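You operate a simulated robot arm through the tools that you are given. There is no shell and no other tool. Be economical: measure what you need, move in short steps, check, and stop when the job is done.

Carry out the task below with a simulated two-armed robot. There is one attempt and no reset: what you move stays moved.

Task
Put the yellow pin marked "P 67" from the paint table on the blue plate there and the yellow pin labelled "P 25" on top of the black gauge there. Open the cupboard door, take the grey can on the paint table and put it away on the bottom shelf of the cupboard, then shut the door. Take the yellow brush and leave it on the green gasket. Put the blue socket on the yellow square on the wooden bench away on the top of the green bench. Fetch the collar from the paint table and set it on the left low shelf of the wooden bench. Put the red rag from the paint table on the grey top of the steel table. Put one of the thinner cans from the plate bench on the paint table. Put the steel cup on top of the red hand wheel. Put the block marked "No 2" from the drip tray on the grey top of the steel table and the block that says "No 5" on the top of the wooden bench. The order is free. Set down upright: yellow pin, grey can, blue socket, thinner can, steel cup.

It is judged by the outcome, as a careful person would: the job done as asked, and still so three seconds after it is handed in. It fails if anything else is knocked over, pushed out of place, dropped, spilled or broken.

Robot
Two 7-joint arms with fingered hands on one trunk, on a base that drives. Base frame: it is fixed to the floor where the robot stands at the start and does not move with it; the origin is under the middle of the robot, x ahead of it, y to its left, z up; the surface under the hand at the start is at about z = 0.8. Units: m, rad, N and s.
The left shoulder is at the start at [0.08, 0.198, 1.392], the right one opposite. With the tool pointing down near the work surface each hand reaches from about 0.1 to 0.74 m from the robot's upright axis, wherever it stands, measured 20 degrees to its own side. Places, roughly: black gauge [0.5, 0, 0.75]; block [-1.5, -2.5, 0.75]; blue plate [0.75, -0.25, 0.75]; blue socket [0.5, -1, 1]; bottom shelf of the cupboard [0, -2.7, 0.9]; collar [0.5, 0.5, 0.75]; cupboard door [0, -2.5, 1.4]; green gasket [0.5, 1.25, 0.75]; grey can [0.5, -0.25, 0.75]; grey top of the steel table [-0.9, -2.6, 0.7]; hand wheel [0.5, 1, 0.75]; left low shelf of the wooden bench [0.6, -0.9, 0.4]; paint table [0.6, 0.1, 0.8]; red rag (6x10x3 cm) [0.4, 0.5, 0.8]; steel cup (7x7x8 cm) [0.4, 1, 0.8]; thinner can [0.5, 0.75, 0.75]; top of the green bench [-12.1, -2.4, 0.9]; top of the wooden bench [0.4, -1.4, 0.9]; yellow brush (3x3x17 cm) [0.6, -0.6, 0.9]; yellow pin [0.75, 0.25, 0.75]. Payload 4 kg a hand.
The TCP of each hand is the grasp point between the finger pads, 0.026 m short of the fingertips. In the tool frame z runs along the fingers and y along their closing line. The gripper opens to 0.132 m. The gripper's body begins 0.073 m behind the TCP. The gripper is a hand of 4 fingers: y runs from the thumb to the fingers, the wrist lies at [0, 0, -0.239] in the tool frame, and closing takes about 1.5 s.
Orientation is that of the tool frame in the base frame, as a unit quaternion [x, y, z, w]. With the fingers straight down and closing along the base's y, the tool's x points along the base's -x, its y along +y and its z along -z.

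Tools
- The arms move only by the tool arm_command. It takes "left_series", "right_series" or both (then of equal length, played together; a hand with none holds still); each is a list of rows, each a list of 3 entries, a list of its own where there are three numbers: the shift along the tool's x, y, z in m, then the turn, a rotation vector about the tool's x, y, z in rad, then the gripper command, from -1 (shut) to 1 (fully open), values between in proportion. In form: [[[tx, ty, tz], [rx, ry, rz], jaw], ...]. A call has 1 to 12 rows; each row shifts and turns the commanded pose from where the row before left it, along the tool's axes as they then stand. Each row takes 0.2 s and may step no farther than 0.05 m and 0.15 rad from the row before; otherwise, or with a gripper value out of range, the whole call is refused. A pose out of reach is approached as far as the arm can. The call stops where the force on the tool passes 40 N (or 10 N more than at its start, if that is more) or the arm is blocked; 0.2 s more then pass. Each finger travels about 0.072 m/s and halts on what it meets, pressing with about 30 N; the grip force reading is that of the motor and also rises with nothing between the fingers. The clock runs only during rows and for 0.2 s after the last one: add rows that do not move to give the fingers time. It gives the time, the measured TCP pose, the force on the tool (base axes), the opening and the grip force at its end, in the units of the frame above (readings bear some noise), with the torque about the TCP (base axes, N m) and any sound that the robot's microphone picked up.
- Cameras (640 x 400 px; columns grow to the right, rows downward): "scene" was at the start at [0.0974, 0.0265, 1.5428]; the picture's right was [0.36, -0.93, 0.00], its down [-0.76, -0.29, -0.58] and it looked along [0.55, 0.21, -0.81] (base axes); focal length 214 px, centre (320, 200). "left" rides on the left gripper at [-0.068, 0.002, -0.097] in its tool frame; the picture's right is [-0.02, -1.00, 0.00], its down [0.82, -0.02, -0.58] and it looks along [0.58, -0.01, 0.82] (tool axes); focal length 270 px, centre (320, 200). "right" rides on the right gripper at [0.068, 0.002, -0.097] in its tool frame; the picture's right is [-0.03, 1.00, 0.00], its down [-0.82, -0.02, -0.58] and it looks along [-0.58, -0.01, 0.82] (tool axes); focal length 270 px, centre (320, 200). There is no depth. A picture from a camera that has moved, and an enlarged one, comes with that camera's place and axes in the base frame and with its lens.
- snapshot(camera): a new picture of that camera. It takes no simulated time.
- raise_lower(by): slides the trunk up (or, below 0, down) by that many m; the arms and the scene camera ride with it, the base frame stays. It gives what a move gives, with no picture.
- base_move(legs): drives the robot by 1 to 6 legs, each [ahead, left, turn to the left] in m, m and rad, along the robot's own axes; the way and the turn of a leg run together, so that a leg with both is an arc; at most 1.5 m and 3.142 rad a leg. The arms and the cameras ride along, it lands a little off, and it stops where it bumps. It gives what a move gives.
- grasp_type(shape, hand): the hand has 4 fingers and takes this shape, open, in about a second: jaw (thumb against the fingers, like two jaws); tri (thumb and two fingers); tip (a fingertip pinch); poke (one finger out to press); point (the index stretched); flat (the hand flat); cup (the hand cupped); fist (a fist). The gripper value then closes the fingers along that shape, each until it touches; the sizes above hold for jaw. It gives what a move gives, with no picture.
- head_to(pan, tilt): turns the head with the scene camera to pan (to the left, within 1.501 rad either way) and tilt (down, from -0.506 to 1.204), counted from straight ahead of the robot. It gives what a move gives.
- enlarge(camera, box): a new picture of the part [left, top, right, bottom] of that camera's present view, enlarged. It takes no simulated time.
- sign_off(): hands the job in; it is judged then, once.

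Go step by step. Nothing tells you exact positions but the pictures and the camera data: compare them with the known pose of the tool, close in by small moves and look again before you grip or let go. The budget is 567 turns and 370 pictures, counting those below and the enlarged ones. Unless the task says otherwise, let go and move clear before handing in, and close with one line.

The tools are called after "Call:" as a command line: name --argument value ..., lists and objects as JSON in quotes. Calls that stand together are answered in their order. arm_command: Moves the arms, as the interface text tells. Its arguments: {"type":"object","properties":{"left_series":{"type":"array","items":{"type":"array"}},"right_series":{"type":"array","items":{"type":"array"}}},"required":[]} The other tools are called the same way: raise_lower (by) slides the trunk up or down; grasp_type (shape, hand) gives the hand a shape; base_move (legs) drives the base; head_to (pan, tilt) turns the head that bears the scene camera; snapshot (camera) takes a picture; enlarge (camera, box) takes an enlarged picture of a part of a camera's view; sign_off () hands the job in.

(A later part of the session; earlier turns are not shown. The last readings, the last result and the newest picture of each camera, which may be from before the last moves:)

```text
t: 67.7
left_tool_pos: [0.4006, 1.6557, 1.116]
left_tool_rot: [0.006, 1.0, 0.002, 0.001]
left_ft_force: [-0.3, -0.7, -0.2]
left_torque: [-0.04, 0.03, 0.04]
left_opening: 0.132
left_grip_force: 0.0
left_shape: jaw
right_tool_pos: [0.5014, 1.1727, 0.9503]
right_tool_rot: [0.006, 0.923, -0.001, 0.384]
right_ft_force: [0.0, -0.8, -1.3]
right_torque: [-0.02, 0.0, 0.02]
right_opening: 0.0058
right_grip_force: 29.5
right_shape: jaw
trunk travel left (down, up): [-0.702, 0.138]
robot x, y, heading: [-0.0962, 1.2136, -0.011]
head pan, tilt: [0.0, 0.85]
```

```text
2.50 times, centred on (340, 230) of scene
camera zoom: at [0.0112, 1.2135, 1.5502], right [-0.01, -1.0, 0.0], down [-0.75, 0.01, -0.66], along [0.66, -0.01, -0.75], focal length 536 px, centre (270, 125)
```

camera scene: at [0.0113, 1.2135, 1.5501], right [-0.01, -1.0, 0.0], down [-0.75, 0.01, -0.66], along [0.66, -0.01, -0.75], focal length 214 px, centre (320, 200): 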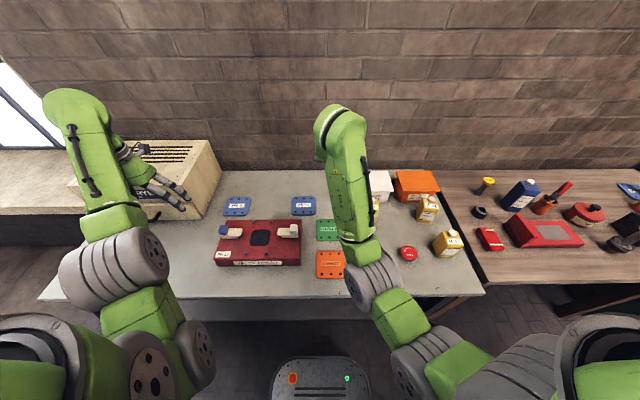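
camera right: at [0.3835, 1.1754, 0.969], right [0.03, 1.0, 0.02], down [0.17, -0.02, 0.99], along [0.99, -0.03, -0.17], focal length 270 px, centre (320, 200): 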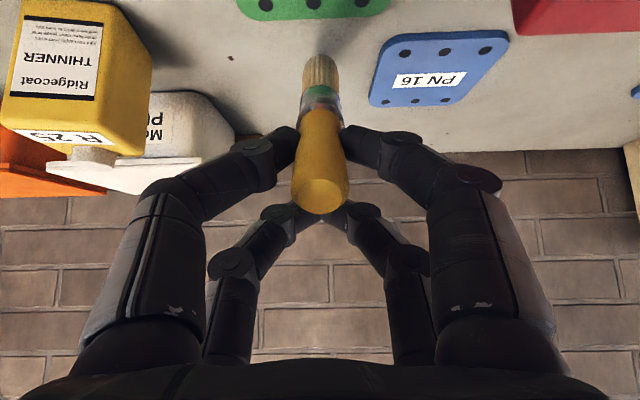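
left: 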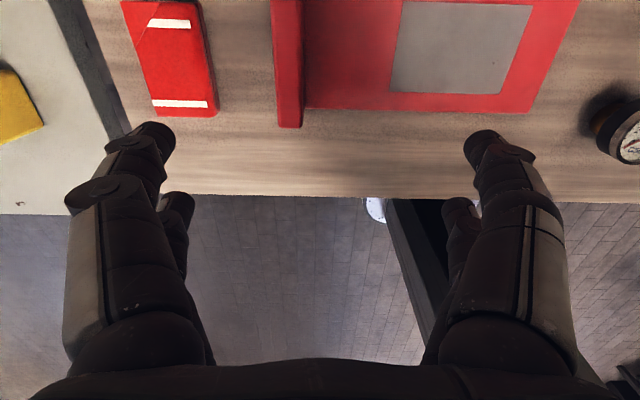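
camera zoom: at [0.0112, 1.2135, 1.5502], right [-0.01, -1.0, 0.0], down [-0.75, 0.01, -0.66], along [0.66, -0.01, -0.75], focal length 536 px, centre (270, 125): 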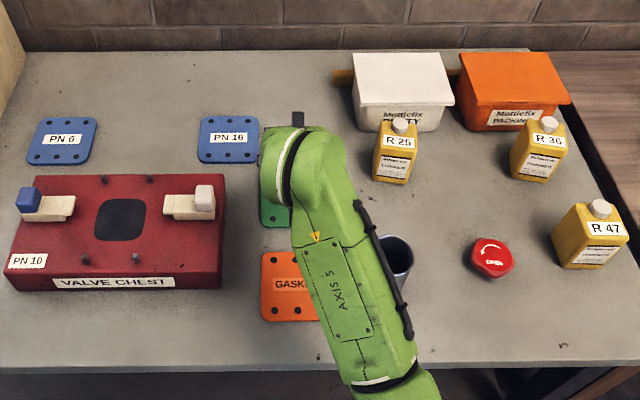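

Call:
arm_command --right_series '[[[0.0178, 0, 0.0086], [0, 0, 0], -1], [[0.0178, 0, 0.0086], [0, 0, 0], -1], [[0.0178, 0, 0.0086], [0, 0, 0], -1]]'

Call:
snapshot --camera "right"

```text
t: 68.5
left_tool_pos: [0.4008, 1.6566, 1.1172]
left_tool_rot: [0.007, 1.0, 0.002, 0.002]
left_ft_force: [-0.3, 0.0, 0.0]
left_torque: [0.0, 0.0, 0.02]
left_opening: 0.1317
left_grip_force: 0.1
left_shape: jaw
right_tool_pos: [0.4814, 1.1736, 0.8956]
right_tool_rot: [0.006, 0.923, -0.002, 0.384]
right_ft_force: [-1.0, 0.1, 2.2]
right_torque: [-0.02, -0.17, 0.03]
right_opening: 0.0061
right_grip_force: 29.7
right_shape: jaw
trunk travel left (down, up): [-0.702, 0.138]
robot x, y, heading: [-0.0953, 1.2168, -0.014]
head pan, tilt: [0.0, 0.85]
```

```text
306 pictures are left
camera right: at [0.3641, 1.176, 0.9137], right [0.03, 1.0, 0.02], down [0.17, -0.02, 0.99], along [0.99, -0.03, -0.17], focal length 270 px, centre (320, 200)
```

right: 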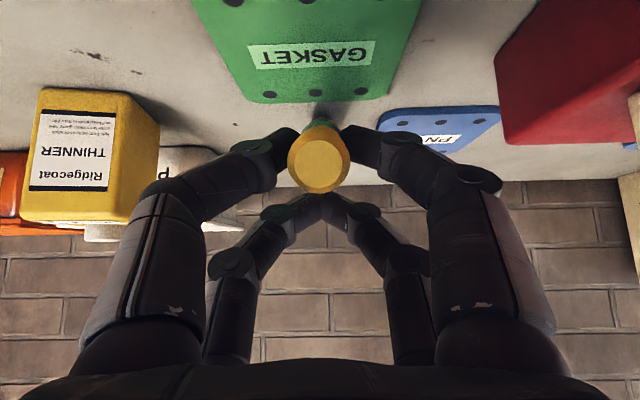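

The bristles touched and the brush pivots in the grip as intended. I continue down.

Call:
arm_command --right_series '[[[0.0178, 0, 0.0086], [0, 0, 0], -1], [[0.0178, 0, 0.0086], [0, 0, 0], -1], [[0.0118, 0, 0.0056], [0, 0, 0], -1]]'

Call:
snapshot --camera "right"

Call:
enlarge --camera "scene" --box '[280, 180, 400, 300]'

```text
t: 69.3
left_tool_pos: [0.4007, 1.6565, 1.1148]
left_tool_rot: [0.006, 1.0, 0.001, 0.002]
left_ft_force: [-0.7, -0.2, 0.0]
left_torque: [0.01, -0.01, 0.04]
left_opening: 0.1317
left_grip_force: 0.0
left_shape: jaw
right_tool_pos: [0.4646, 1.1738, 0.8454]
right_tool_rot: [0.006, 0.924, -0.002, 0.383]
right_ft_force: [1.8, 0.8, 1.6]
right_torque: [-0.01, -0.18, -0.04]
right_opening: 0.006
right_grip_force: 29.5
right_shape: jaw
trunk travel left (down, up): [-0.702, 0.138]
robot x, y, heading: [-0.0981, 1.2159, -0.012]
head pan, tilt: [0.0, 0.85]
```

```text
305 pictures are left
camera right: at [0.3475, 1.1767, 0.8634], right [0.03, 1.0, 0.02], down [0.17, -0.02, 0.99], along [0.99, -0.03, -0.17], focal length 270 px, centre (320, 200)
```

right: 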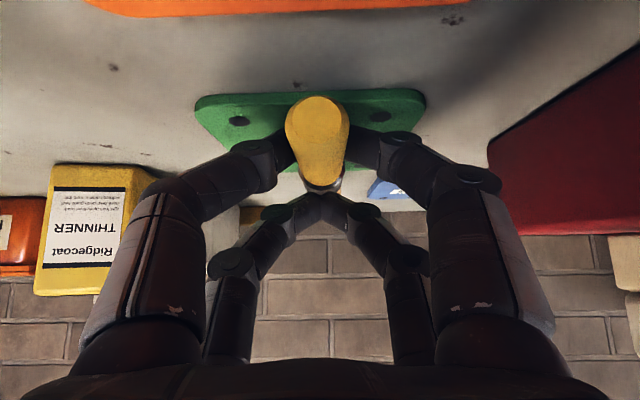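

```text
3.33 times, centred on (340, 240) of scene
camera zoom: at [0.0113, 1.2137, 1.5501], right [-0.01, -1.0, 0.0], down [-0.75, 0.01, -0.66], along [0.66, -0.01, -0.75], focal length 715 px, centre (253, 67)
```

zoom: 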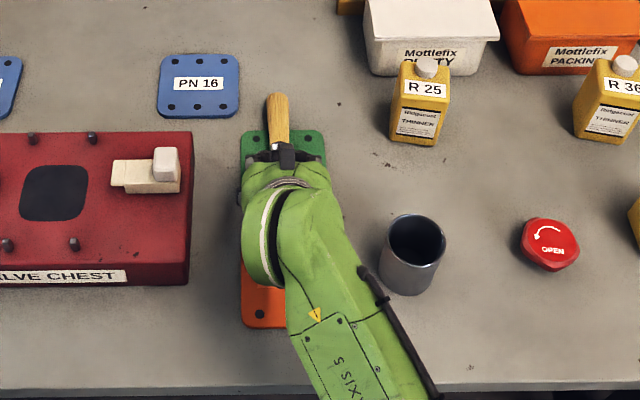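

The brush lies along the gasket. I release and retreat up and back.

Call:
arm_command --right_series '[[[0.002, 0, 0.001], [0, 0, 0], -1], [[0, 0, 0], [0, 0, 0], -0.8], [[0, 0, 0], [0, 0, 0], -0.6], [[0, 0, 0], [0, 0, 0], -0.4], [[0, 0, 0], [0, 0, 0], -0.1], [[0, 0, 0], [0, 0, 0], -0.1], [[0, 0, -0.03], [0, 0, 0], -0.1], [[0, 0, -0.04], [0, 0, 0], -0.1], [[0, 0, -0.04], [0, 0, 0], -0.1], [[0, 0, -0.04], [0, 0, 0], 0.5]]'

Call:
snapshot --camera "right"

Call:
enlarge --camera "scene" --box '[280, 180, 400, 300]'

```text
t: 71.5
left_tool_pos: [0.4003, 1.6563, 1.1149]
left_tool_rot: [0.006, 1.0, 0.001, 0.001]
left_ft_force: [0.1, -0.6, -0.4]
left_torque: [0.0, -0.01, 0.01]
left_opening: 0.132
left_grip_force: 0.0
left_shape: jaw
right_tool_pos: [0.3555, 1.1744, 0.9486]
right_tool_rot: [0.005, 0.924, -0.001, 0.383]
right_ft_force: [-0.3, -0.1, -0.3]
right_torque: [0.0, 0.03, -0.03]
right_opening: 0.0985
right_grip_force: 0.1
right_shape: jaw
trunk travel left (down, up): [-0.702, 0.138]
robot x, y, heading: [-0.0979, 1.2161, -0.011]
head pan, tilt: [0.0, 0.85]
```

```text
303 pictures are left
camera right: at [0.239, 1.1772, 0.9687], right [0.03, 1.0, 0.02], down [0.17, -0.02, 0.99], along [0.99, -0.03, -0.17], focal length 270 px, centre (320, 200)
```

right: 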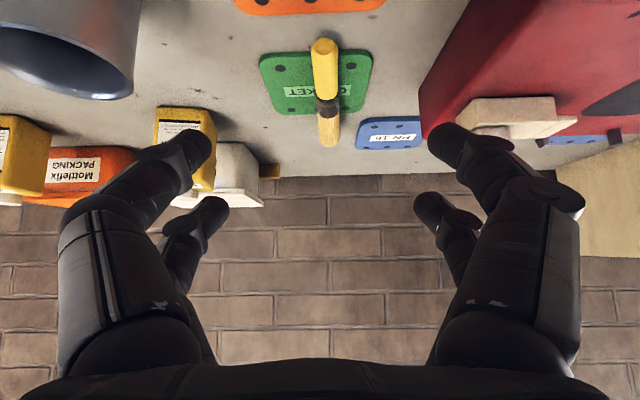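

```text
3.33 times, centred on (340, 240) of scene
camera zoom: at [0.0099, 1.2135, 1.5502], right [-0.01, -1.0, 0.0], down [-0.75, 0.01, -0.66], along [0.66, -0.01, -0.75], focal length 715 px, centre (253, 67)
```

zoom: 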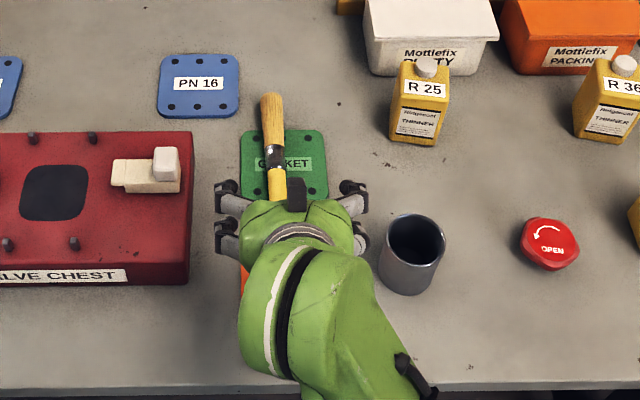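

The brush rests on the green gasket. Next the steel cup at about (0.366, 1.037) goes on the red hand wheel at about (0.38, 0.88); I straighten the hand and move above the cup.

Call:
arm_command --right_series '[[[-0.028, 0, -0.028], [0, 0, 0], 1], [[-0.028, 0, -0.028], [0, 0, 0], 1], [[-0.028, 0, -0.028], [0, 0.15, 0], 1], [[0, 0, 0], [0, 0.15, 0], 1], [[0, 0, 0], [0, 0.15, 0], 1], [[0, 0, 0], [0, 0.15, 0], 1], [[0, 0, 0], [0, 0.15, 0], 1], [[0, 0, 0], [0, 0.035, 0], 1], [[0, -0.045, 0], [0, 0, 0], 1], [[0, -0.045, 0], [0, 0, 0], 1], [[-0.01, -0.045, 0], [0, 0, 0], 1]]'

Call:
snapshot --camera "right"

```text
t: 73.9
left_tool_pos: [0.4018, 1.6564, 1.1154]
left_tool_rot: [0.006, 1.0, 0.001, 0.002]
left_ft_force: [0.8, -0.3, 0.7]
left_torque: [-0.01, 0.03, 0.01]
left_opening: 0.1318
left_grip_force: 0.2
left_shape: jaw
right_tool_pos: [0.4081, 1.0532, 1.0185]
right_tool_rot: [0.006, 1.0, 0.001, 0.0]
right_ft_force: [0.2, -0.2, -0.4]
right_torque: [0.04, 0.0, 0.01]
right_opening: 0.132
right_grip_force: 0.0
right_shape: jaw
right hand out of reach, approached as far as the arm can: row 6, 7, 8, 9, 10
trunk travel left (down, up): [-0.702, 0.138]
robot x, y, heading: [-0.0958, 1.2162, -0.011]
head pan, tilt: [0.0, 0.85]
```

```text
301 pictures are left
camera right: at [0.338, 1.0545, 1.1137], right [0.04, 1.0, 0.0], down [0.82, -0.03, 0.58], along [0.58, -0.02, -0.82], focal length 270 px, centre (320, 200)
```

right: 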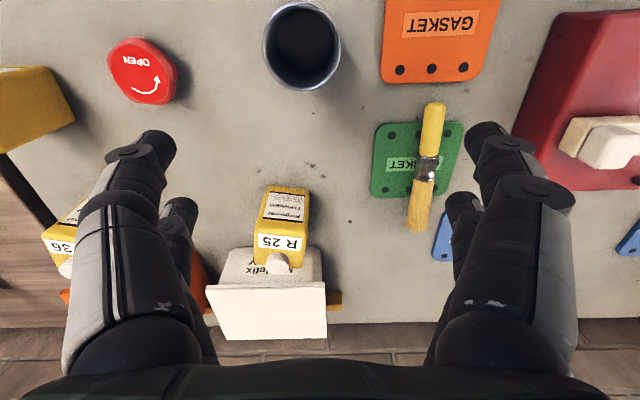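

The arm was limited near the body, so I back the base 0.12 m and align again.

Call:
base_move --legs '[[-0.12, 0, 0]]'

Call:
arm_command --right_series '[[[-0.037, -0.014, 0], [0, 0, 0], 1], [[-0.037, 0, 0], [0, 0, 0], 1], [[0, 0, 0.03], [0, 0, 0], 1]]'

Call:
snapshot --camera "right"

```text
t: 75.1
left_tool_pos: [0.2852, 1.6587, 1.1148]
left_tool_rot: [0.006, 1.0, 0.002, 0.0]
left_ft_force: [0.3, -0.5, 0.7]
left_torque: [0.0, 0.01, 0.02]
left_opening: 0.1319
left_grip_force: 0.1
left_shape: jaw
right_tool_pos: [0.291, 1.0536, 1.0168]
right_tool_rot: [0.006, 1.0, 0.0, -0.001]
right_ft_force: [0.2, 0.5, -0.4]
right_torque: [0.02, 0.04, 0.0]
right_opening: 0.1322
right_grip_force: 0.0
right_shape: jaw
trunk travel left (down, up): [-0.702, 0.138]
robot x, y, heading: [-0.2121, 1.2149, -0.012]
head pan, tilt: [0.0, 0.85]
```

```text
t: 75.9
left_tool_pos: [0.2818, 1.6577, 1.115]
left_tool_rot: [0.006, 1.0, 0.002, 0.003]
left_ft_force: [-0.7, -0.1, 0.6]
left_torque: [-0.03, -0.05, -0.03]
left_opening: 0.132
left_grip_force: 0.0
left_shape: jaw
right_tool_pos: [0.3605, 1.0394, 0.9897]
right_tool_rot: [0.007, 1.0, 0.001, 0.001]
right_ft_force: [-0.1, 0.3, 0.1]
right_torque: [-0.01, -0.03, 0.0]
right_opening: 0.1319
right_grip_force: 0.0
right_shape: jaw
trunk travel left (down, up): [-0.702, 0.138]
robot x, y, heading: [-0.2136, 1.2154, -0.012]
head pan, tilt: [0.0, 0.85]
```

```text
300 pictures are left
camera right: at [0.2911, 1.0423, 1.086], right [0.04, 1.0, 0.0], down [0.81, -0.03, 0.58], along [0.58, -0.02, -0.81], focal length 270 px, centre (320, 200)
```

right: 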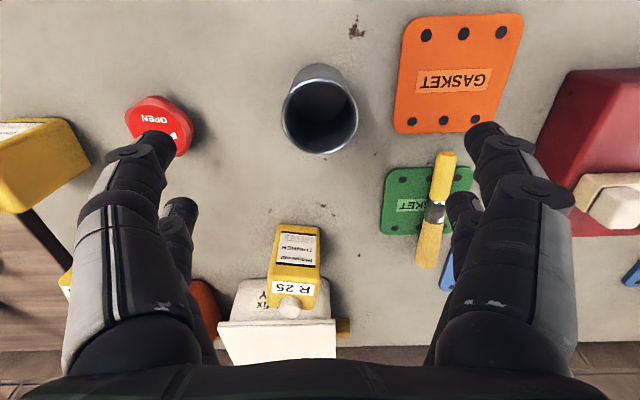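

Cup rim centre at about (0.357, 1.041, 0.884). I descend around it and close gently.

Call:
arm_command --right_series '[[[0.0035, 0.0015, 0.035], [0, 0, 0], 1], [[0, 0, 0.035], [0, 0, 0], 1], [[0, 0, 0.035], [0, 0, 0], 1], [[0, 0, 0.03], [0, 0, 0], 1]]'

Call:
snapshot --camera "right"

```text
t: 76.9
left_tool_pos: [0.2826, 1.6569, 1.1163]
left_tool_rot: [0.006, 1.0, 0.001, 0.001]
left_ft_force: [-0.9, 0.1, -0.2]
left_torque: [0.0, 0.01, 0.01]
left_opening: 0.1321
left_grip_force: 0.0
left_shape: jaw
right_tool_pos: [0.3594, 1.0425, 0.8525]
right_tool_rot: [0.006, 1.0, 0.001, 0.0]
right_ft_force: [0.0, 0.3, -0.8]
right_torque: [0.0, 0.0, 0.01]
right_opening: 0.1321
right_grip_force: 0.0
right_shape: jaw
trunk travel left (down, up): [-0.702, 0.138]
robot x, y, heading: [-0.2141, 1.2126, -0.016]
head pan, tilt: [0.0, 0.85]
```

```text
299 pictures are left
camera right: at [0.2904, 1.0442, 0.9476], right [0.04, 1.0, 0.0], down [0.82, -0.03, 0.58], along [0.58, -0.02, -0.82], focal length 270 px, centre (320, 200)
```

right: 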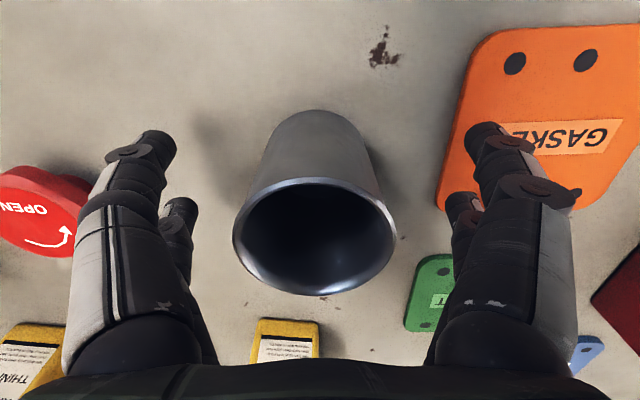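

Call:
arm_command --right_series '[[[0, 0, 0], [0, 0, 0], 0.4], [[0, 0, 0], [0, 0, 0], 0], [[0, 0, 0], [0, 0, 0], -0.5], [[0, 0, 0], [0, 0, 0], -1], [[0, 0, 0], [0, 0, 0], -1], [[0, 0, 0], [0, 0, 0], -1]]'

Call:
snapshot --camera "right"

```text
t: 78.3
left_tool_pos: [0.2815, 1.6582, 1.1151]
left_tool_rot: [0.007, 1.0, 0.002, 0.001]
left_ft_force: [-0.3, 0.8, 0.7]
left_torque: [0.04, -0.04, 0.0]
left_opening: 0.1319
left_grip_force: 0.1
left_shape: jaw
right_tool_pos: [0.3591, 1.0417, 0.8524]
right_tool_rot: [0.006, 1.0, 0.001, 0.002]
right_ft_force: [1.1, 0.1, -0.1]
right_torque: [-0.01, 0.0, 0.0]
right_opening: 0.035
right_grip_force: 30.1
right_shape: jaw
trunk travel left (down, up): [-0.702, 0.138]
robot x, y, heading: [-0.2179, 1.2155, -0.01]
head pan, tilt: [0.0, 0.85]
```

```text
298 pictures are left
camera right: at [0.2897, 1.0442, 0.9483], right [0.04, 1.0, 0.0], down [0.82, -0.03, 0.58], along [0.58, -0.02, -0.82], focal length 270 px, centre (320, 200)
```

right: 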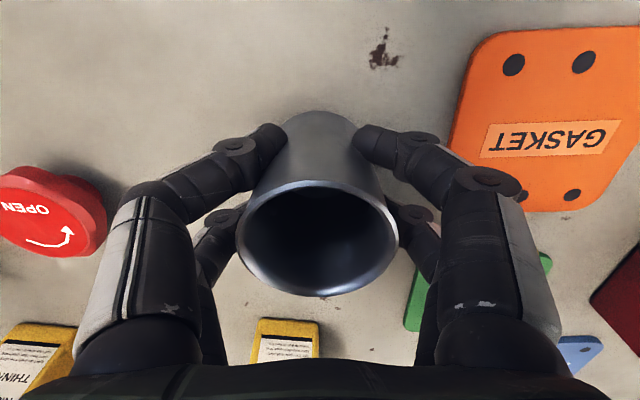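

Gripped. I lift and move toward the red wheel.

Call:
arm_command --right_series '[[[0, 0, -0.03], [0, 0, 0], -1], [[0, 0, -0.04], [0, 0, 0], -1], [[0, 0, -0.04], [0, 0, 0], -1], [[-0.006, -0.04, 0], [0, 0, 0], -1], [[-0.006, -0.04, 0], [0, 0, 0], -1], [[-0.006, -0.04, 0], [0, 0, 0], -1], [[-0.004, -0.038, 0], [0, 0, 0], -1]]'

Call:
snapshot --camera "right"

Call:
enlarge --camera "scene" --box '[320, 150, 480, 300]'

```text
t: 79.9
left_tool_pos: [0.2825, 1.6569, 1.1167]
left_tool_rot: [0.006, 1.0, 0.003, 0.002]
left_ft_force: [0.2, 0.0, 0.0]
left_torque: [0.01, 0.0, 0.0]
left_opening: 0.1318
left_grip_force: 0.1
left_shape: jaw
right_tool_pos: [0.3794, 0.8825, 0.9624]
right_tool_rot: [0.007, 1.0, 0.001, 0.0]
right_ft_force: [-0.3, 0.2, -0.6]
right_torque: [0.04, 0.0, -0.01]
right_opening: 0.034
right_grip_force: 30.4
right_shape: jaw
trunk travel left (down, up): [-0.702, 0.138]
robot x, y, heading: [-0.217, 1.2182, -0.015]
head pan, tilt: [0.0, 0.85]
```

```text
297 pictures are left
camera right: at [0.3098, 0.8835, 1.058], right [0.04, 1.0, 0.0], down [0.82, -0.03, 0.58], along [0.58, -0.02, -0.82], focal length 270 px, centre (320, 200)
```

right: 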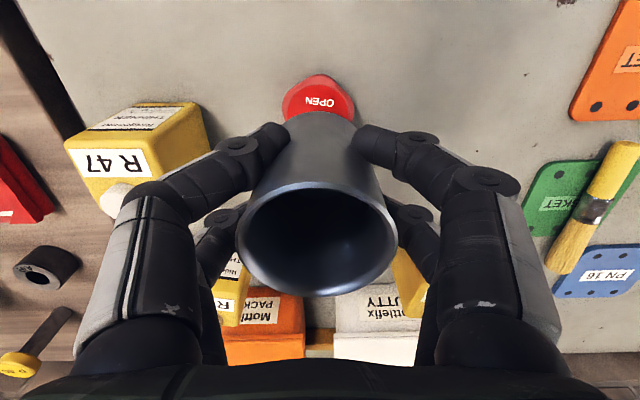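

```text
2.67 times, centred on (400, 225) of scene
camera zoom: at [-0.1075, 1.2134, 1.5501], right [-0.01, -1.0, 0.0], down [-0.75, 0.01, -0.66], along [0.66, -0.01, -0.75], focal length 572 px, centre (107, 133)
```

zoom: 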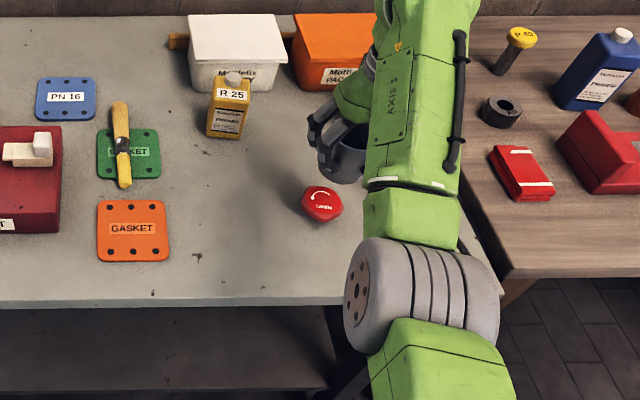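

Call:
arm_command --right_series '[[[-0.0065, -0.0035, 0.03], [0, 0, 0], -1], [[0, 0, 0.03], [0, 0, 0], -1]]'

Call:
snapshot --camera "right"

Call:
enlarge --camera "scene" --box '[370, 180, 450, 260]'

```text
t: 80.5
left_tool_pos: [0.283, 1.656, 1.1146]
left_tool_rot: [0.006, 1.0, 0.002, 0.001]
left_ft_force: [0.2, -0.4, -0.1]
left_torque: [0.01, -0.01, -0.06]
left_opening: 0.1318
left_grip_force: 0.1
left_shape: jaw
right_tool_pos: [0.3863, 0.8773, 0.9026]
right_tool_rot: [0.006, 1.0, 0.001, 0.001]
right_ft_force: [0.2, 0.7, -1.2]
right_torque: [0.01, -0.02, -0.06]
right_opening: 0.0337
right_grip_force: 30.0
right_shape: jaw
trunk travel left (down, up): [-0.702, 0.138]
robot x, y, heading: [-0.2105, 1.2191, -0.014]
head pan, tilt: [0.0, 0.85]
```

```text
295 pictures are left
camera right: at [0.3166, 0.8806, 0.9976], right [0.04, 1.0, 0.0], down [0.81, -0.03, 0.58], along [0.58, -0.02, -0.82], focal length 270 px, centre (320, 200)
```

right: 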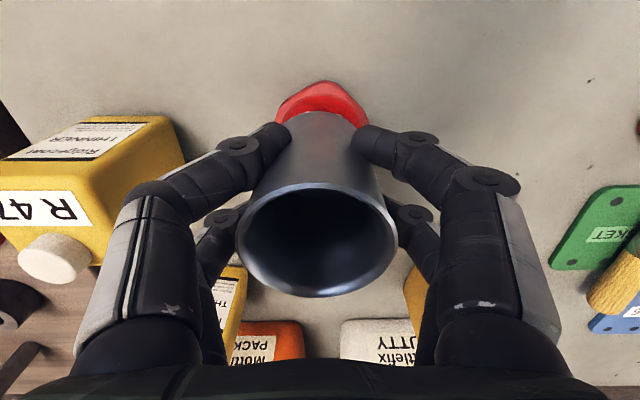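

```text
5.00 times, centred on (410, 220) of scene
camera zoom: at [-0.107, 1.2139, 1.5501], right [-0.01, -1.0, 0.0], down [-0.75, 0.01, -0.66], along [0.66, -0.01, -0.75], focal length 1072 px, centre (-130, 100)
```

zoom: 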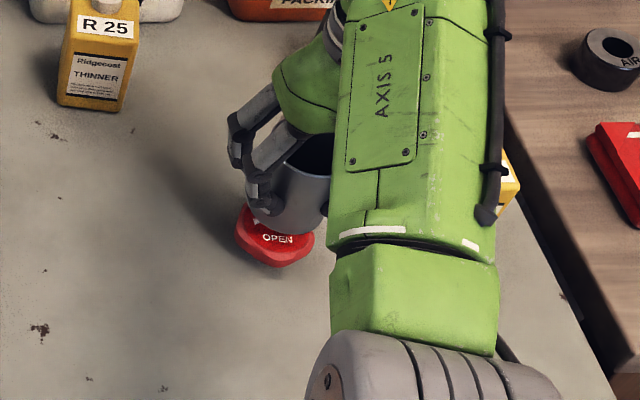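

Call:
arm_command --right_series '[[[0, 0, 0.012], [0, 0, 0], -1], [[0, 0, 0.008], [0, 0, 0], -1]]'

Call:
snapshot --camera "right"

Call:
enlarge --camera "scene" --box '[370, 180, 450, 260]'

```text
t: 81.1
left_tool_pos: [0.282, 1.657, 1.1159]
left_tool_rot: [0.006, 1.0, 0.001, 0.001]
left_ft_force: [-0.3, 0.6, -0.5]
left_torque: [0.02, -0.01, 0.0]
left_opening: 0.132
left_grip_force: 0.1
left_shape: jaw
right_tool_pos: [0.3848, 0.879, 0.8827]
right_tool_rot: [0.006, 1.0, 0.0, 0.003]
right_ft_force: [0.1, 0.6, 1.9]
right_torque: [0.01, -0.07, 0.01]
right_opening: 0.0334
right_grip_force: 29.8
right_shape: jaw
trunk travel left (down, up): [-0.702, 0.138]
robot x, y, heading: [-0.2131, 1.2161, -0.011]
head pan, tilt: [0.0, 0.85]
```

```text
293 pictures are left
camera right: at [0.3157, 0.8814, 0.9792], right [0.04, 1.0, 0.0], down [0.81, -0.03, 0.58], along [0.58, -0.02, -0.81], focal length 270 px, centre (320, 200)
```

right: 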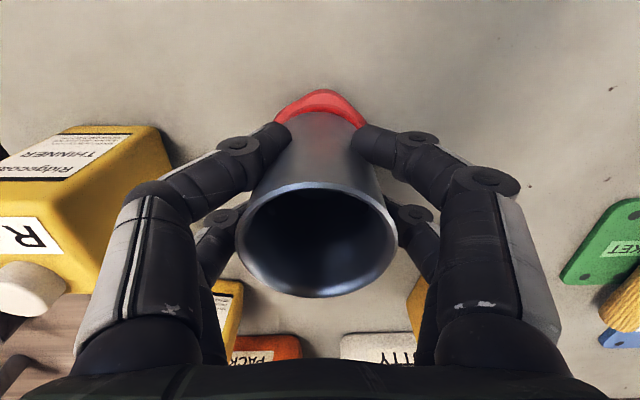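

```text
5.00 times, centred on (410, 220) of scene
camera zoom: at [-0.1084, 1.2151, 1.5503], right [-0.01, -1.0, 0.0], down [-0.75, 0.01, -0.66], along [0.66, -0.01, -0.75], focal length 1072 px, centre (-130, 100)
```

zoom: 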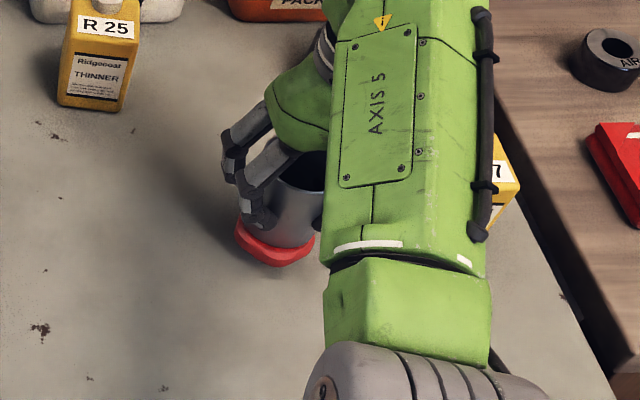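

Cup bottom is on the wheel and centred. I release and rise.

Call:
arm_command --right_series '[[[0, 0, 0], [0, 0, 0], -0.6], [[0, 0, 0], [0, 0, 0], -0.2], [[0, 0, 0], [0, 0, 0], 0.3], [[0, 0, 0], [0, 0, 0], 0.6], [[0, 0, 0], [0, 0, 0], 0.6], [[0, 0, 0], [0, 0, 0], 0.6], [[0, 0, -0.03], [0, 0, 0], 0.6], [[0, 0, -0.04], [0, 0, 0], 0.6], [[0, 0, -0.04], [0, 0, 0], 0.6], [[0, 0, -0.04], [0, 0, 0], 0.6]]'

Call:
snapshot --camera "right"

```text
t: 83.3
left_tool_pos: [0.2818, 1.6584, 1.1159]
left_tool_rot: [0.006, 1.0, 0.002, 0.002]
left_ft_force: [0.2, 0.4, -0.7]
left_torque: [0.01, -0.01, 0.01]
left_opening: 0.1317
left_grip_force: 0.1
left_shape: jaw
right_tool_pos: [0.3827, 0.8803, 1.0345]
right_tool_rot: [0.006, 1.0, 0.001, 0.001]
right_ft_force: [-0.1, -0.6, -0.7]
right_torque: [-0.01, 0.01, 0.02]
right_opening: 0.1053
right_grip_force: 0.1
right_shape: jaw
trunk travel left (down, up): [-0.702, 0.138]
robot x, y, heading: [-0.215, 1.2159, -0.01]
head pan, tilt: [0.0, 0.85]
```

```text
291 pictures are left
camera right: at [0.3141, 0.8819, 1.1296], right [0.04, 1.0, 0.0], down [0.82, -0.03, 0.58], along [0.58, -0.02, -0.82], focal length 270 px, centre (320, 200)
```

right: 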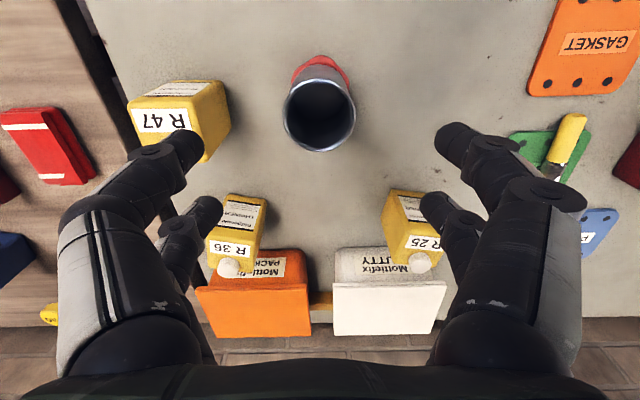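

The cup stands on the hand wheel. Next the R 47 thinner can at about (0.42, 0.74); I drive right 0.35 m.

Call:
base_move --legs '[[0, -0.37, 0.01]]'

Call:
snapshot --camera "scene"

Call:
snapshot --camera "right"

```text
t: 85.7
left_tool_pos: [0.2734, 1.2984, 1.1144]
left_tool_rot: [0.0, 1.0, 0.001, 0.002]
left_ft_force: [-0.4, -0.9, -0.9]
left_torque: [-0.04, 0.0, -0.02]
left_opening: 0.132
left_grip_force: 0.0
left_shape: jaw
right_tool_pos: [0.3854, 0.5215, 1.0348]
right_tool_rot: [0.0, 1.0, 0.0, 0.001]
right_ft_force: [-1.3, 0.5, 1.0]
right_torque: [0.01, -0.02, 0.02]
right_opening: 0.1055
right_grip_force: 0.1
right_shape: jaw
trunk travel left (down, up): [-0.702, 0.138]
robot x, y, heading: [-0.219, 0.8487, 0.001]
head pan, tilt: [0.0, 0.85]
```

```text
290 pictures are left
camera scene: at [-0.1102, 0.8521, 1.5501], right [0.0, -1.0, 0.0], down [-0.75, 0.0, -0.66], along [0.66, 0.0, -0.75], focal length 214 px, centre (320, 200)
```

scene: 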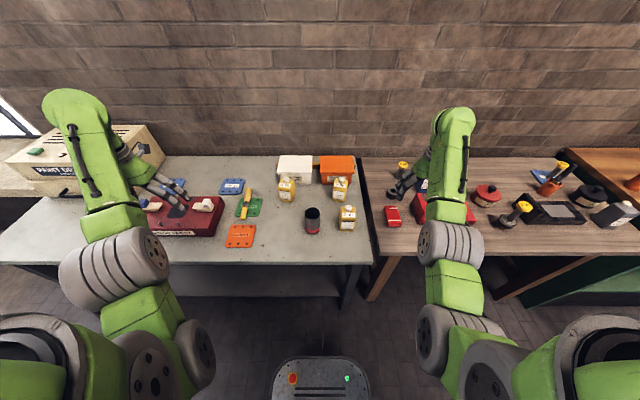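

```text
289 pictures are left
camera right: at [0.3166, 0.5227, 1.1297], right [0.03, 1.0, 0.0], down [0.82, -0.02, 0.58], along [0.58, -0.02, -0.82], focal length 270 px, centre (320, 200)
```

right: 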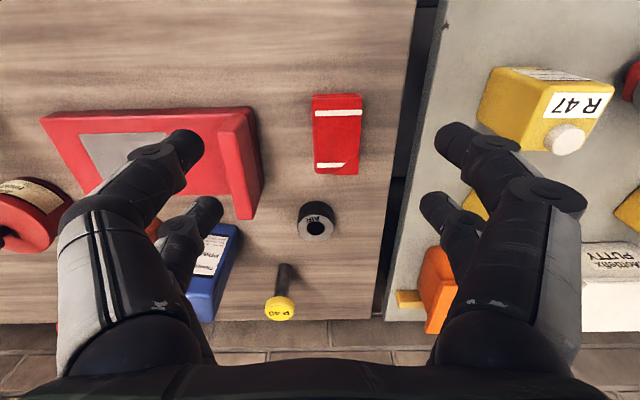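

I move the right hand over R 47.

Call:
arm_command --right_series '[[[0, 0.042, -0.005], [0, 0, 0], 1], [[0, 0.042, -0.005], [0, 0, 0], 1], [[0, 0.042, 0], [0, 0, 0], 1], [[0, 0.042, 0], [0, 0, 0], 1], [[0, 0.042, 0], [0, 0, 0], 1]]'

Call:
snapshot --camera "right"

Call:
enlarge --camera "scene" --box '[290, 150, 400, 260]'

```text
t: 86.9
left_tool_pos: [0.2737, 1.2983, 1.1139]
left_tool_rot: [-0.001, 1.0, 0.0, 0.001]
left_ft_force: [0.5, -0.8, 0.3]
left_torque: [-0.01, -0.06, 0.05]
left_opening: 0.1322
left_grip_force: 0.0
left_shape: jaw
right_tool_pos: [0.3869, 0.7318, 1.0428]
right_tool_rot: [0.0, 1.0, -0.001, 0.0]
right_ft_force: [0.7, 1.1, 0.1]
right_torque: [-0.01, -0.02, -0.02]
right_opening: 0.1318
right_grip_force: 0.0
right_shape: jaw
trunk travel left (down, up): [-0.702, 0.138]
robot x, y, heading: [-0.2196, 0.8491, -0.002]
head pan, tilt: [0.0, 0.85]
```

```text
288 pictures are left
camera right: at [0.3168, 0.7332, 1.1389], right [0.03, 1.0, 0.0], down [0.82, -0.02, 0.58], along [0.58, -0.02, -0.82], focal length 270 px, centre (320, 200)
```

right: 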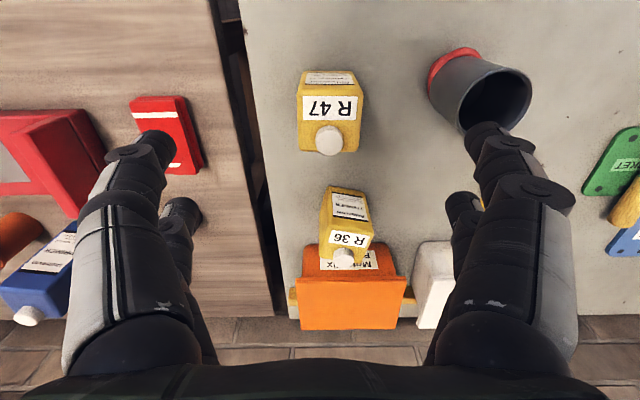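

```text
3.64 times, centred on (345, 205) of scene
camera zoom: at [-0.1102, 0.8519, 1.5501], right [0.0, -1.0, 0.0], down [-0.75, 0.0, -0.66], along [0.66, 0.0, -0.75], focal length 780 px, centre (229, 182)
```

zoom: 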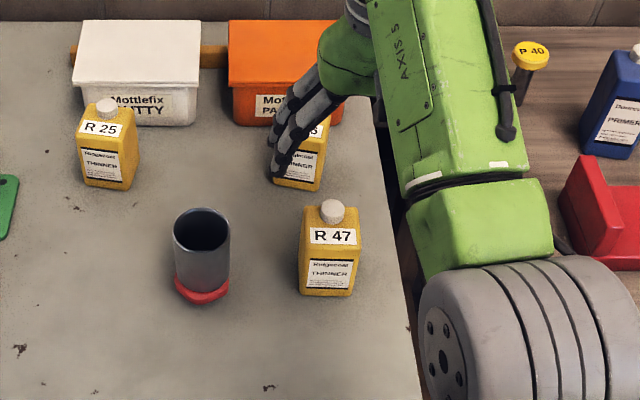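

R 47's cap is at about (0.417, 0.738, 0.90). I descend with a moderate opening to stay clear of the cup.

Call:
arm_command --right_series '[[[-0.03, 0.005, 0], [0, 0, 0], 0.5], [[0, 0, 0.04], [0, 0, 0], 0.5], [[0, 0, 0.04], [0, 0, 0], 0.5]]'

Call:
snapshot --camera "right"

```text
t: 87.7
left_tool_pos: [0.275, 1.2964, 1.1157]
left_tool_rot: [0.0, 1.0, 0.002, 0.003]
left_ft_force: [-0.2, -0.1, -0.8]
left_torque: [0.01, 0.0, 0.0]
left_opening: 0.1318
left_grip_force: 0.0
left_shape: jaw
right_tool_pos: [0.4145, 0.7349, 0.9641]
right_tool_rot: [0.0, 1.0, 0.001, 0.001]
right_ft_force: [-0.2, -0.1, -0.5]
right_torque: [0.01, 0.03, 0.0]
right_opening: 0.0992
right_grip_force: 0.1
right_shape: jaw
trunk travel left (down, up): [-0.702, 0.138]
robot x, y, heading: [-0.217, 0.8492, 0.002]
head pan, tilt: [0.0, 0.85]
```

```text
286 pictures are left
camera right: at [0.3461, 0.7357, 1.0599], right [0.03, 1.0, 0.0], down [0.81, -0.02, 0.58], along [0.58, -0.01, -0.81], focal length 270 px, centre (320, 200)
```

right: 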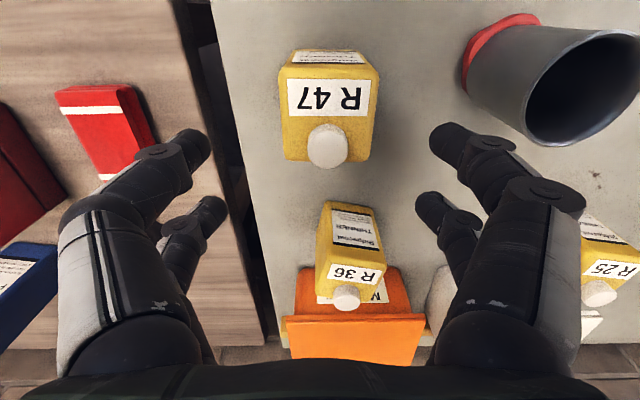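

Call:
arm_command --right_series '[[[-0.002, 0.003, 0.04], [0, 0, 0], 0.5], [[0, 0, 0.04], [0, 0, 0], 0.5], [[0, 0, 0.03], [0, 0, 0], 0.5], [[0, 0, 0], [0, 0, 0], 0], [[0, 0, 0], [0, 0, 0], -0.5], [[0, 0, 0], [0, 0, 0], -1], [[0, 0, 0], [0, 0, 0], -1], [[0, 0, 0], [0, 0, 0], -1]]'

Call:
snapshot --camera "right"

```text
t: 89.5
left_tool_pos: [0.2735, 1.297, 1.1156]
left_tool_rot: [0.0, 1.0, 0.002, 0.002]
left_ft_force: [-0.5, -0.7, -1.4]
left_torque: [0.0, 0.04, 0.0]
left_opening: 0.1319
left_grip_force: 0.1
left_shape: jaw
right_tool_pos: [0.4159, 0.7379, 0.8549]
right_tool_rot: [0.0, 1.0, 0.001, 0.002]
right_ft_force: [0.5, 1.2, 1.4]
right_torque: [-0.07, 0.15, -0.06]
right_opening: 0.0479
right_grip_force: 30.1
right_shape: jaw
trunk travel left (down, up): [-0.702, 0.138]
robot x, y, heading: [-0.2168, 0.8504, 0.002]
head pan, tilt: [0.0, 0.85]
```

```text
285 pictures are left
camera right: at [0.3481, 0.7387, 0.9509], right [0.03, 1.0, 0.0], down [0.82, -0.02, 0.58], along [0.58, -0.01, -0.82], focal length 270 px, centre (320, 200)
```

right: 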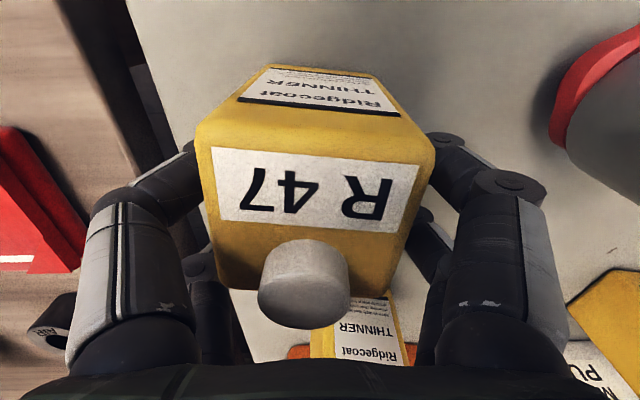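

Gripped. I lift it clear.

Call:
arm_command --right_series '[[[0, 0, -0.03], [0, 0, 0], -1], [[0, 0, -0.04], [0, 0, 0], -1], [[0, 0, -0.045], [0, 0, 0], -1], [[0, 0, -0.045], [0, 0, 0], -1], [[0, 0, -0.04], [0, 0, 0], -1]]'

Call:
snapshot --camera "right"

Call:
snapshot --camera "scene"

```text
t: 90.7
left_tool_pos: [0.2738, 1.2963, 1.1166]
left_tool_rot: [0.0, 1.0, 0.003, 0.001]
left_ft_force: [-0.2, -0.4, -0.3]
left_torque: [0.0, 0.0, 0.01]
left_opening: 0.1319
left_grip_force: 0.0
left_shape: jaw
right_tool_pos: [0.4171, 0.7369, 1.0554]
right_tool_rot: [0.0, 1.0, 0.0, 0.0]
right_ft_force: [-0.1, 0.0, -2.6]
right_torque: [-0.03, -0.06, 0.02]
right_opening: 0.0475
right_grip_force: 30.1
right_shape: jaw
trunk travel left (down, up): [-0.702, 0.138]
robot x, y, heading: [-0.2167, 0.8468, 0.0]
head pan, tilt: [0.0, 0.85]
```

```text
284 pictures are left
camera right: at [0.3479, 0.7386, 1.1511], right [0.03, 1.0, 0.0], down [0.82, -0.02, 0.58], along [0.58, -0.01, -0.82], focal length 270 px, centre (320, 200)
```

right: 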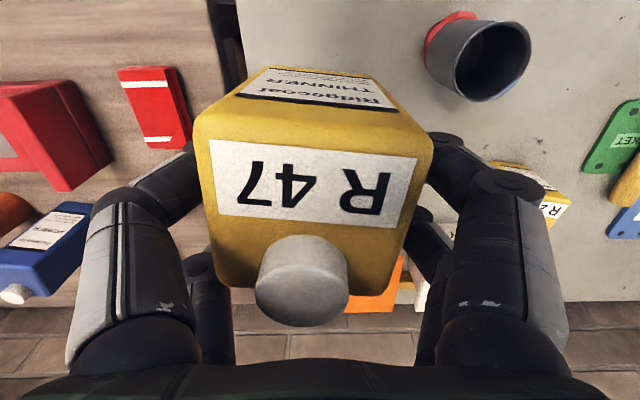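

```text
283 pictures are left
camera scene: at [-0.1109, 0.8494, 1.5501], right [0.0, -1.0, 0.0], down [-0.75, 0.0, -0.66], along [0.66, 0.0, -0.75], focal length 214 px, centre (320, 200)
```

scene: 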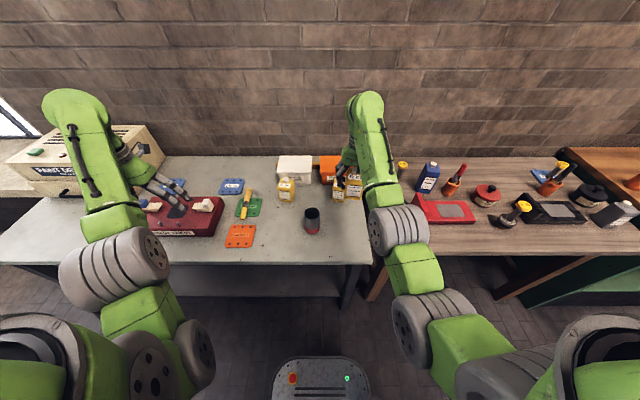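

I raise a bit and drive to the paint table's free back area.

Call:
arm_command --right_series '[[[0, 0, -0.04], [0, 0, 0], -1]]'

Call:
base_move --legs '[[0, -0.66, 0], [0.23, 0, 0]]'

Call:
snapshot --camera "right"

Call:
snapshot --camera "scene"

```text
t: 91.1
left_tool_pos: [0.2743, 1.295, 1.1149]
left_tool_rot: [0.0, 1.0, 0.001, 0.002]
left_ft_force: [-0.3, 0.0, 1.1]
left_torque: [-0.01, -0.03, -0.03]
left_opening: 0.1318
left_grip_force: 0.2
left_shape: jaw
right_tool_pos: [0.4172, 0.738, 1.0942]
right_tool_rot: [0.0, 1.0, 0.0, 0.001]
right_ft_force: [0.4, -0.5, -3.0]
right_torque: [0.03, -0.04, 0.0]
right_opening: 0.0479
right_grip_force: 30.3
right_shape: jaw
trunk travel left (down, up): [-0.702, 0.138]
robot x, y, heading: [-0.2179, 0.8485, 0.003]
head pan, tilt: [0.0, 0.85]
```

```text
t: 96.0
left_tool_pos: [0.5016, 0.6356, 1.1168]
left_tool_rot: [0.003, 1.0, 0.001, 0.003]
left_ft_force: [0.3, 0.2, -0.9]
left_torque: [0.0, -0.01, -0.01]
left_opening: 0.1319
left_grip_force: 0.0
left_shape: jaw
right_tool_pos: [0.6426, 0.0748, 1.0968]
right_tool_rot: [0.003, 1.0, 0.0, 0.003]
right_ft_force: [0.1, 0.6, -2.8]
right_torque: [0.02, -0.06, -0.01]
right_opening: 0.0477
right_grip_force: 30.2
right_shape: jaw
trunk travel left (down, up): [-0.702, 0.138]
robot x, y, heading: [0.0112, 0.1884, -0.005]
head pan, tilt: [0.0, 0.85]
```

```text
282 pictures are left
camera right: at [0.5735, 0.077, 1.1916], right [0.03, 1.0, 0.0], down [0.81, -0.03, 0.58], along [0.58, -0.02, -0.81], focal length 270 px, centre (320, 200)
```

right: 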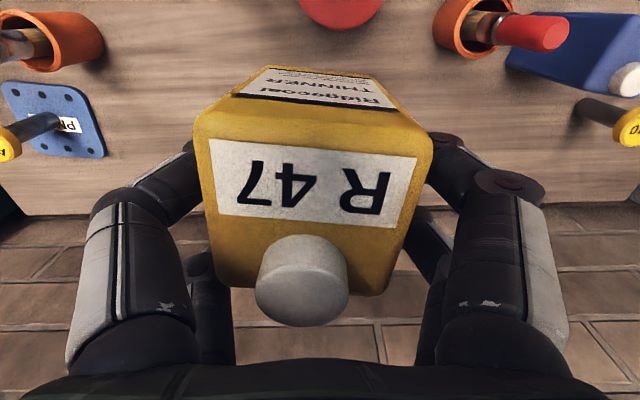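

```text
281 pictures are left
camera scene: at [0.1138, 0.1897, 1.5505], right [-0.01, -1.0, 0.0], down [-0.75, 0.0, -0.66], along [0.66, 0.0, -0.75], focal length 214 px, centre (320, 200)
```

scene: 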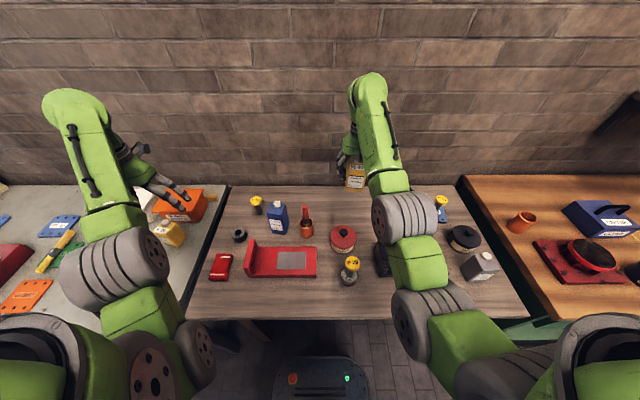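

Call:
arm_command --right_series '[[[-0.035, -0.042, 0], [0, 0, 0], -1], [[0, 0, 0.045], [0, 0, 0], -1], [[0, 0, 0.045], [0, 0, 0], -1], [[0, 0, 0.045], [0, 0, 0], -1], [[0, 0, 0.04], [0, 0, 0], -1], [[0, 0, 0.04], [0, 0, 0], -1]]'

Call:
snapshot --camera "right"

Call:
enlarge --camera "scene" --box '[280, 130, 440, 290]'

```text
refused: row 1 steps farther than a row can; nothing moved
```

```text
280 pictures are left
camera right: at [0.5735, 0.077, 1.1916], right [0.03, 1.0, 0.0], down [0.81, -0.03, 0.58], along [0.58, -0.02, -0.81], focal length 270 px, centre (320, 200)
```

right: 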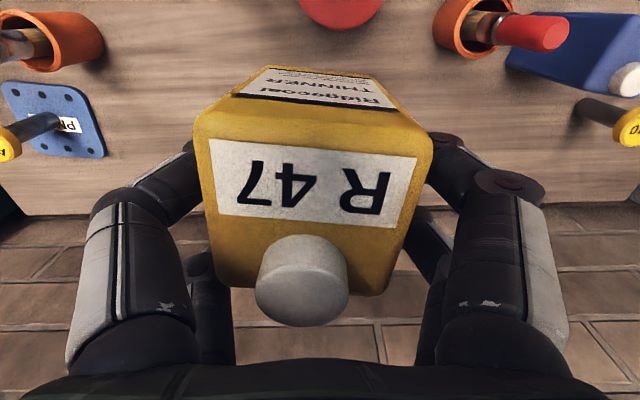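

```text
2.50 times, centred on (360, 210) of scene
camera zoom: at [0.1138, 0.1897, 1.5505], right [-0.01, -1.0, 0.0], down [-0.75, 0.0, -0.66], along [0.66, 0.0, -0.75], focal length 536 px, centre (220, 175)
```

zoom: 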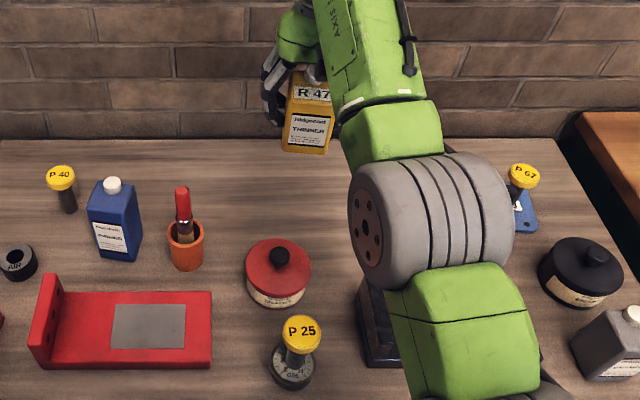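

Call:
arm_command --right_series '[[[-0.018, -0.022, 0], [0, 0, 0], -1], [[-0.017, -0.02, 0], [0, 0, 0], -1], [[0, 0, 0.045], [0, 0, 0], -1], [[0, 0, 0.045], [0, 0, 0], -1], [[0, 0, 0.045], [0, 0, 0], -1], [[0, 0, 0.045], [0, 0, 0], -1], [[0, 0, 0.04], [0, 0, 0], -1]]'

Call:
snapshot --camera "right"

Call:
enlarge --camera "scene" --box '[280, 130, 440, 290]'

```text
t: 97.6
left_tool_pos: [0.5059, 0.6349, 1.1149]
left_tool_rot: [0.003, 1.0, 0.002, 0.002]
left_ft_force: [0.3, 0.0, 0.8]
left_torque: [-0.01, -0.01, 0.0]
left_opening: 0.1319
left_grip_force: 0.0
left_shape: jaw
right_tool_pos: [0.6822, 0.0333, 0.8735]
right_tool_rot: [0.003, 1.0, 0.001, 0.0]
right_ft_force: [0.1, 0.0, -2.1]
right_torque: [0.04, -0.01, -0.04]
right_opening: 0.0472
right_grip_force: 30.5
right_shape: jaw
trunk travel left (down, up): [-0.702, 0.138]
robot x, y, heading: [0.0133, 0.1887, -0.001]
head pan, tilt: [0.0, 0.85]
```

```text
278 pictures are left
camera right: at [0.6135, 0.0344, 0.9692], right [0.03, 1.0, 0.0], down [0.81, -0.03, 0.58], along [0.58, -0.02, -0.82], focal length 270 px, centre (320, 200)
```

right: 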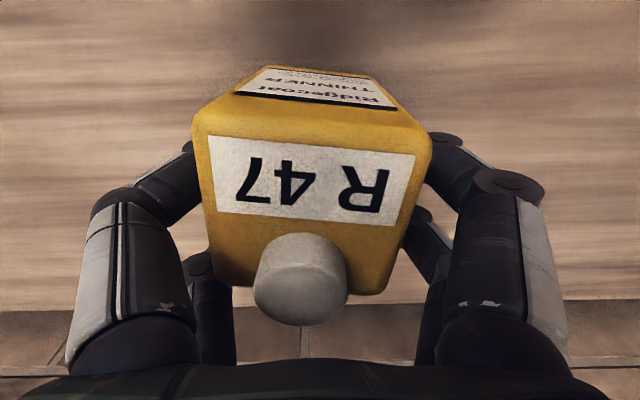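

```text
2.50 times, centred on (360, 210) of scene
camera zoom: at [0.12, 0.1894, 1.55], right [-0.01, -1.0, 0.0], down [-0.75, 0.0, -0.66], along [0.66, 0.0, -0.75], focal length 536 px, centre (220, 175)
```

zoom: 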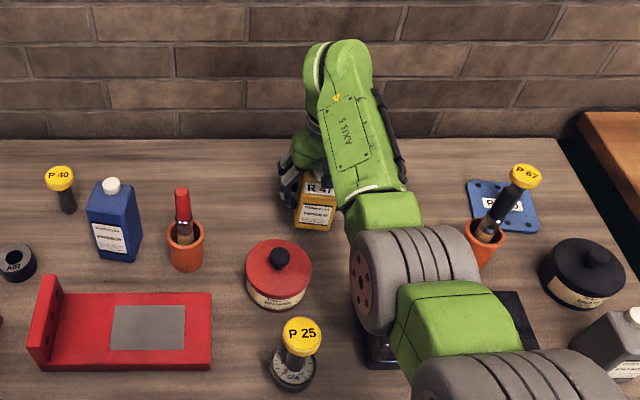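

Close to the table; I descend in small steps to contact.

Call:
arm_command --right_series '[[[0, 0, 0.007], [0, 0, 0], -1], [[0, 0, 0.005], [0, 0, 0], -1]]'

Call:
arm_command --right_series '[[[0, 0, 0.004], [0, 0, 0], -1]]'

```text
t: 98.2
left_tool_pos: [0.5049, 0.6351, 1.1149]
left_tool_rot: [0.004, 1.0, 0.002, 0.001]
left_ft_force: [0.0, 0.3, -0.7]
left_torque: [0.04, -0.02, -0.01]
left_opening: 0.132
left_grip_force: 0.0
left_shape: jaw
right_tool_pos: [0.6818, 0.0342, 0.8615]
right_tool_rot: [0.003, 1.0, 0.001, 0.0]
right_ft_force: [-0.7, -0.3, -3.9]
right_torque: [0.02, -0.04, 0.0]
right_opening: 0.0471
right_grip_force: 30.3
right_shape: jaw
trunk travel left (down, up): [-0.702, 0.138]
robot x, y, heading: [0.0105, 0.1898, -0.004]
head pan, tilt: [0.0, 0.85]
```

```text
t: 98.6
left_tool_pos: [0.506, 0.6356, 1.1143]
left_tool_rot: [0.003, 1.0, 0.001, 0.001]
left_ft_force: [0.1, -0.1, 0.3]
left_torque: [0.02, 0.03, -0.01]
left_opening: 0.132
left_grip_force: 0.0
left_shape: jaw
right_tool_pos: [0.6816, 0.0338, 0.858]
right_tool_rot: [0.004, 1.0, 0.0, 0.001]
right_ft_force: [0.0, -0.3, -2.0]
right_torque: [0.03, -0.05, -0.02]
right_opening: 0.0469
right_grip_force: 29.1
right_shape: jaw
trunk travel left (down, up): [-0.702, 0.138]
robot x, y, heading: [0.0088, 0.1918, -0.005]
head pan, tilt: [0.0, 0.85]
```

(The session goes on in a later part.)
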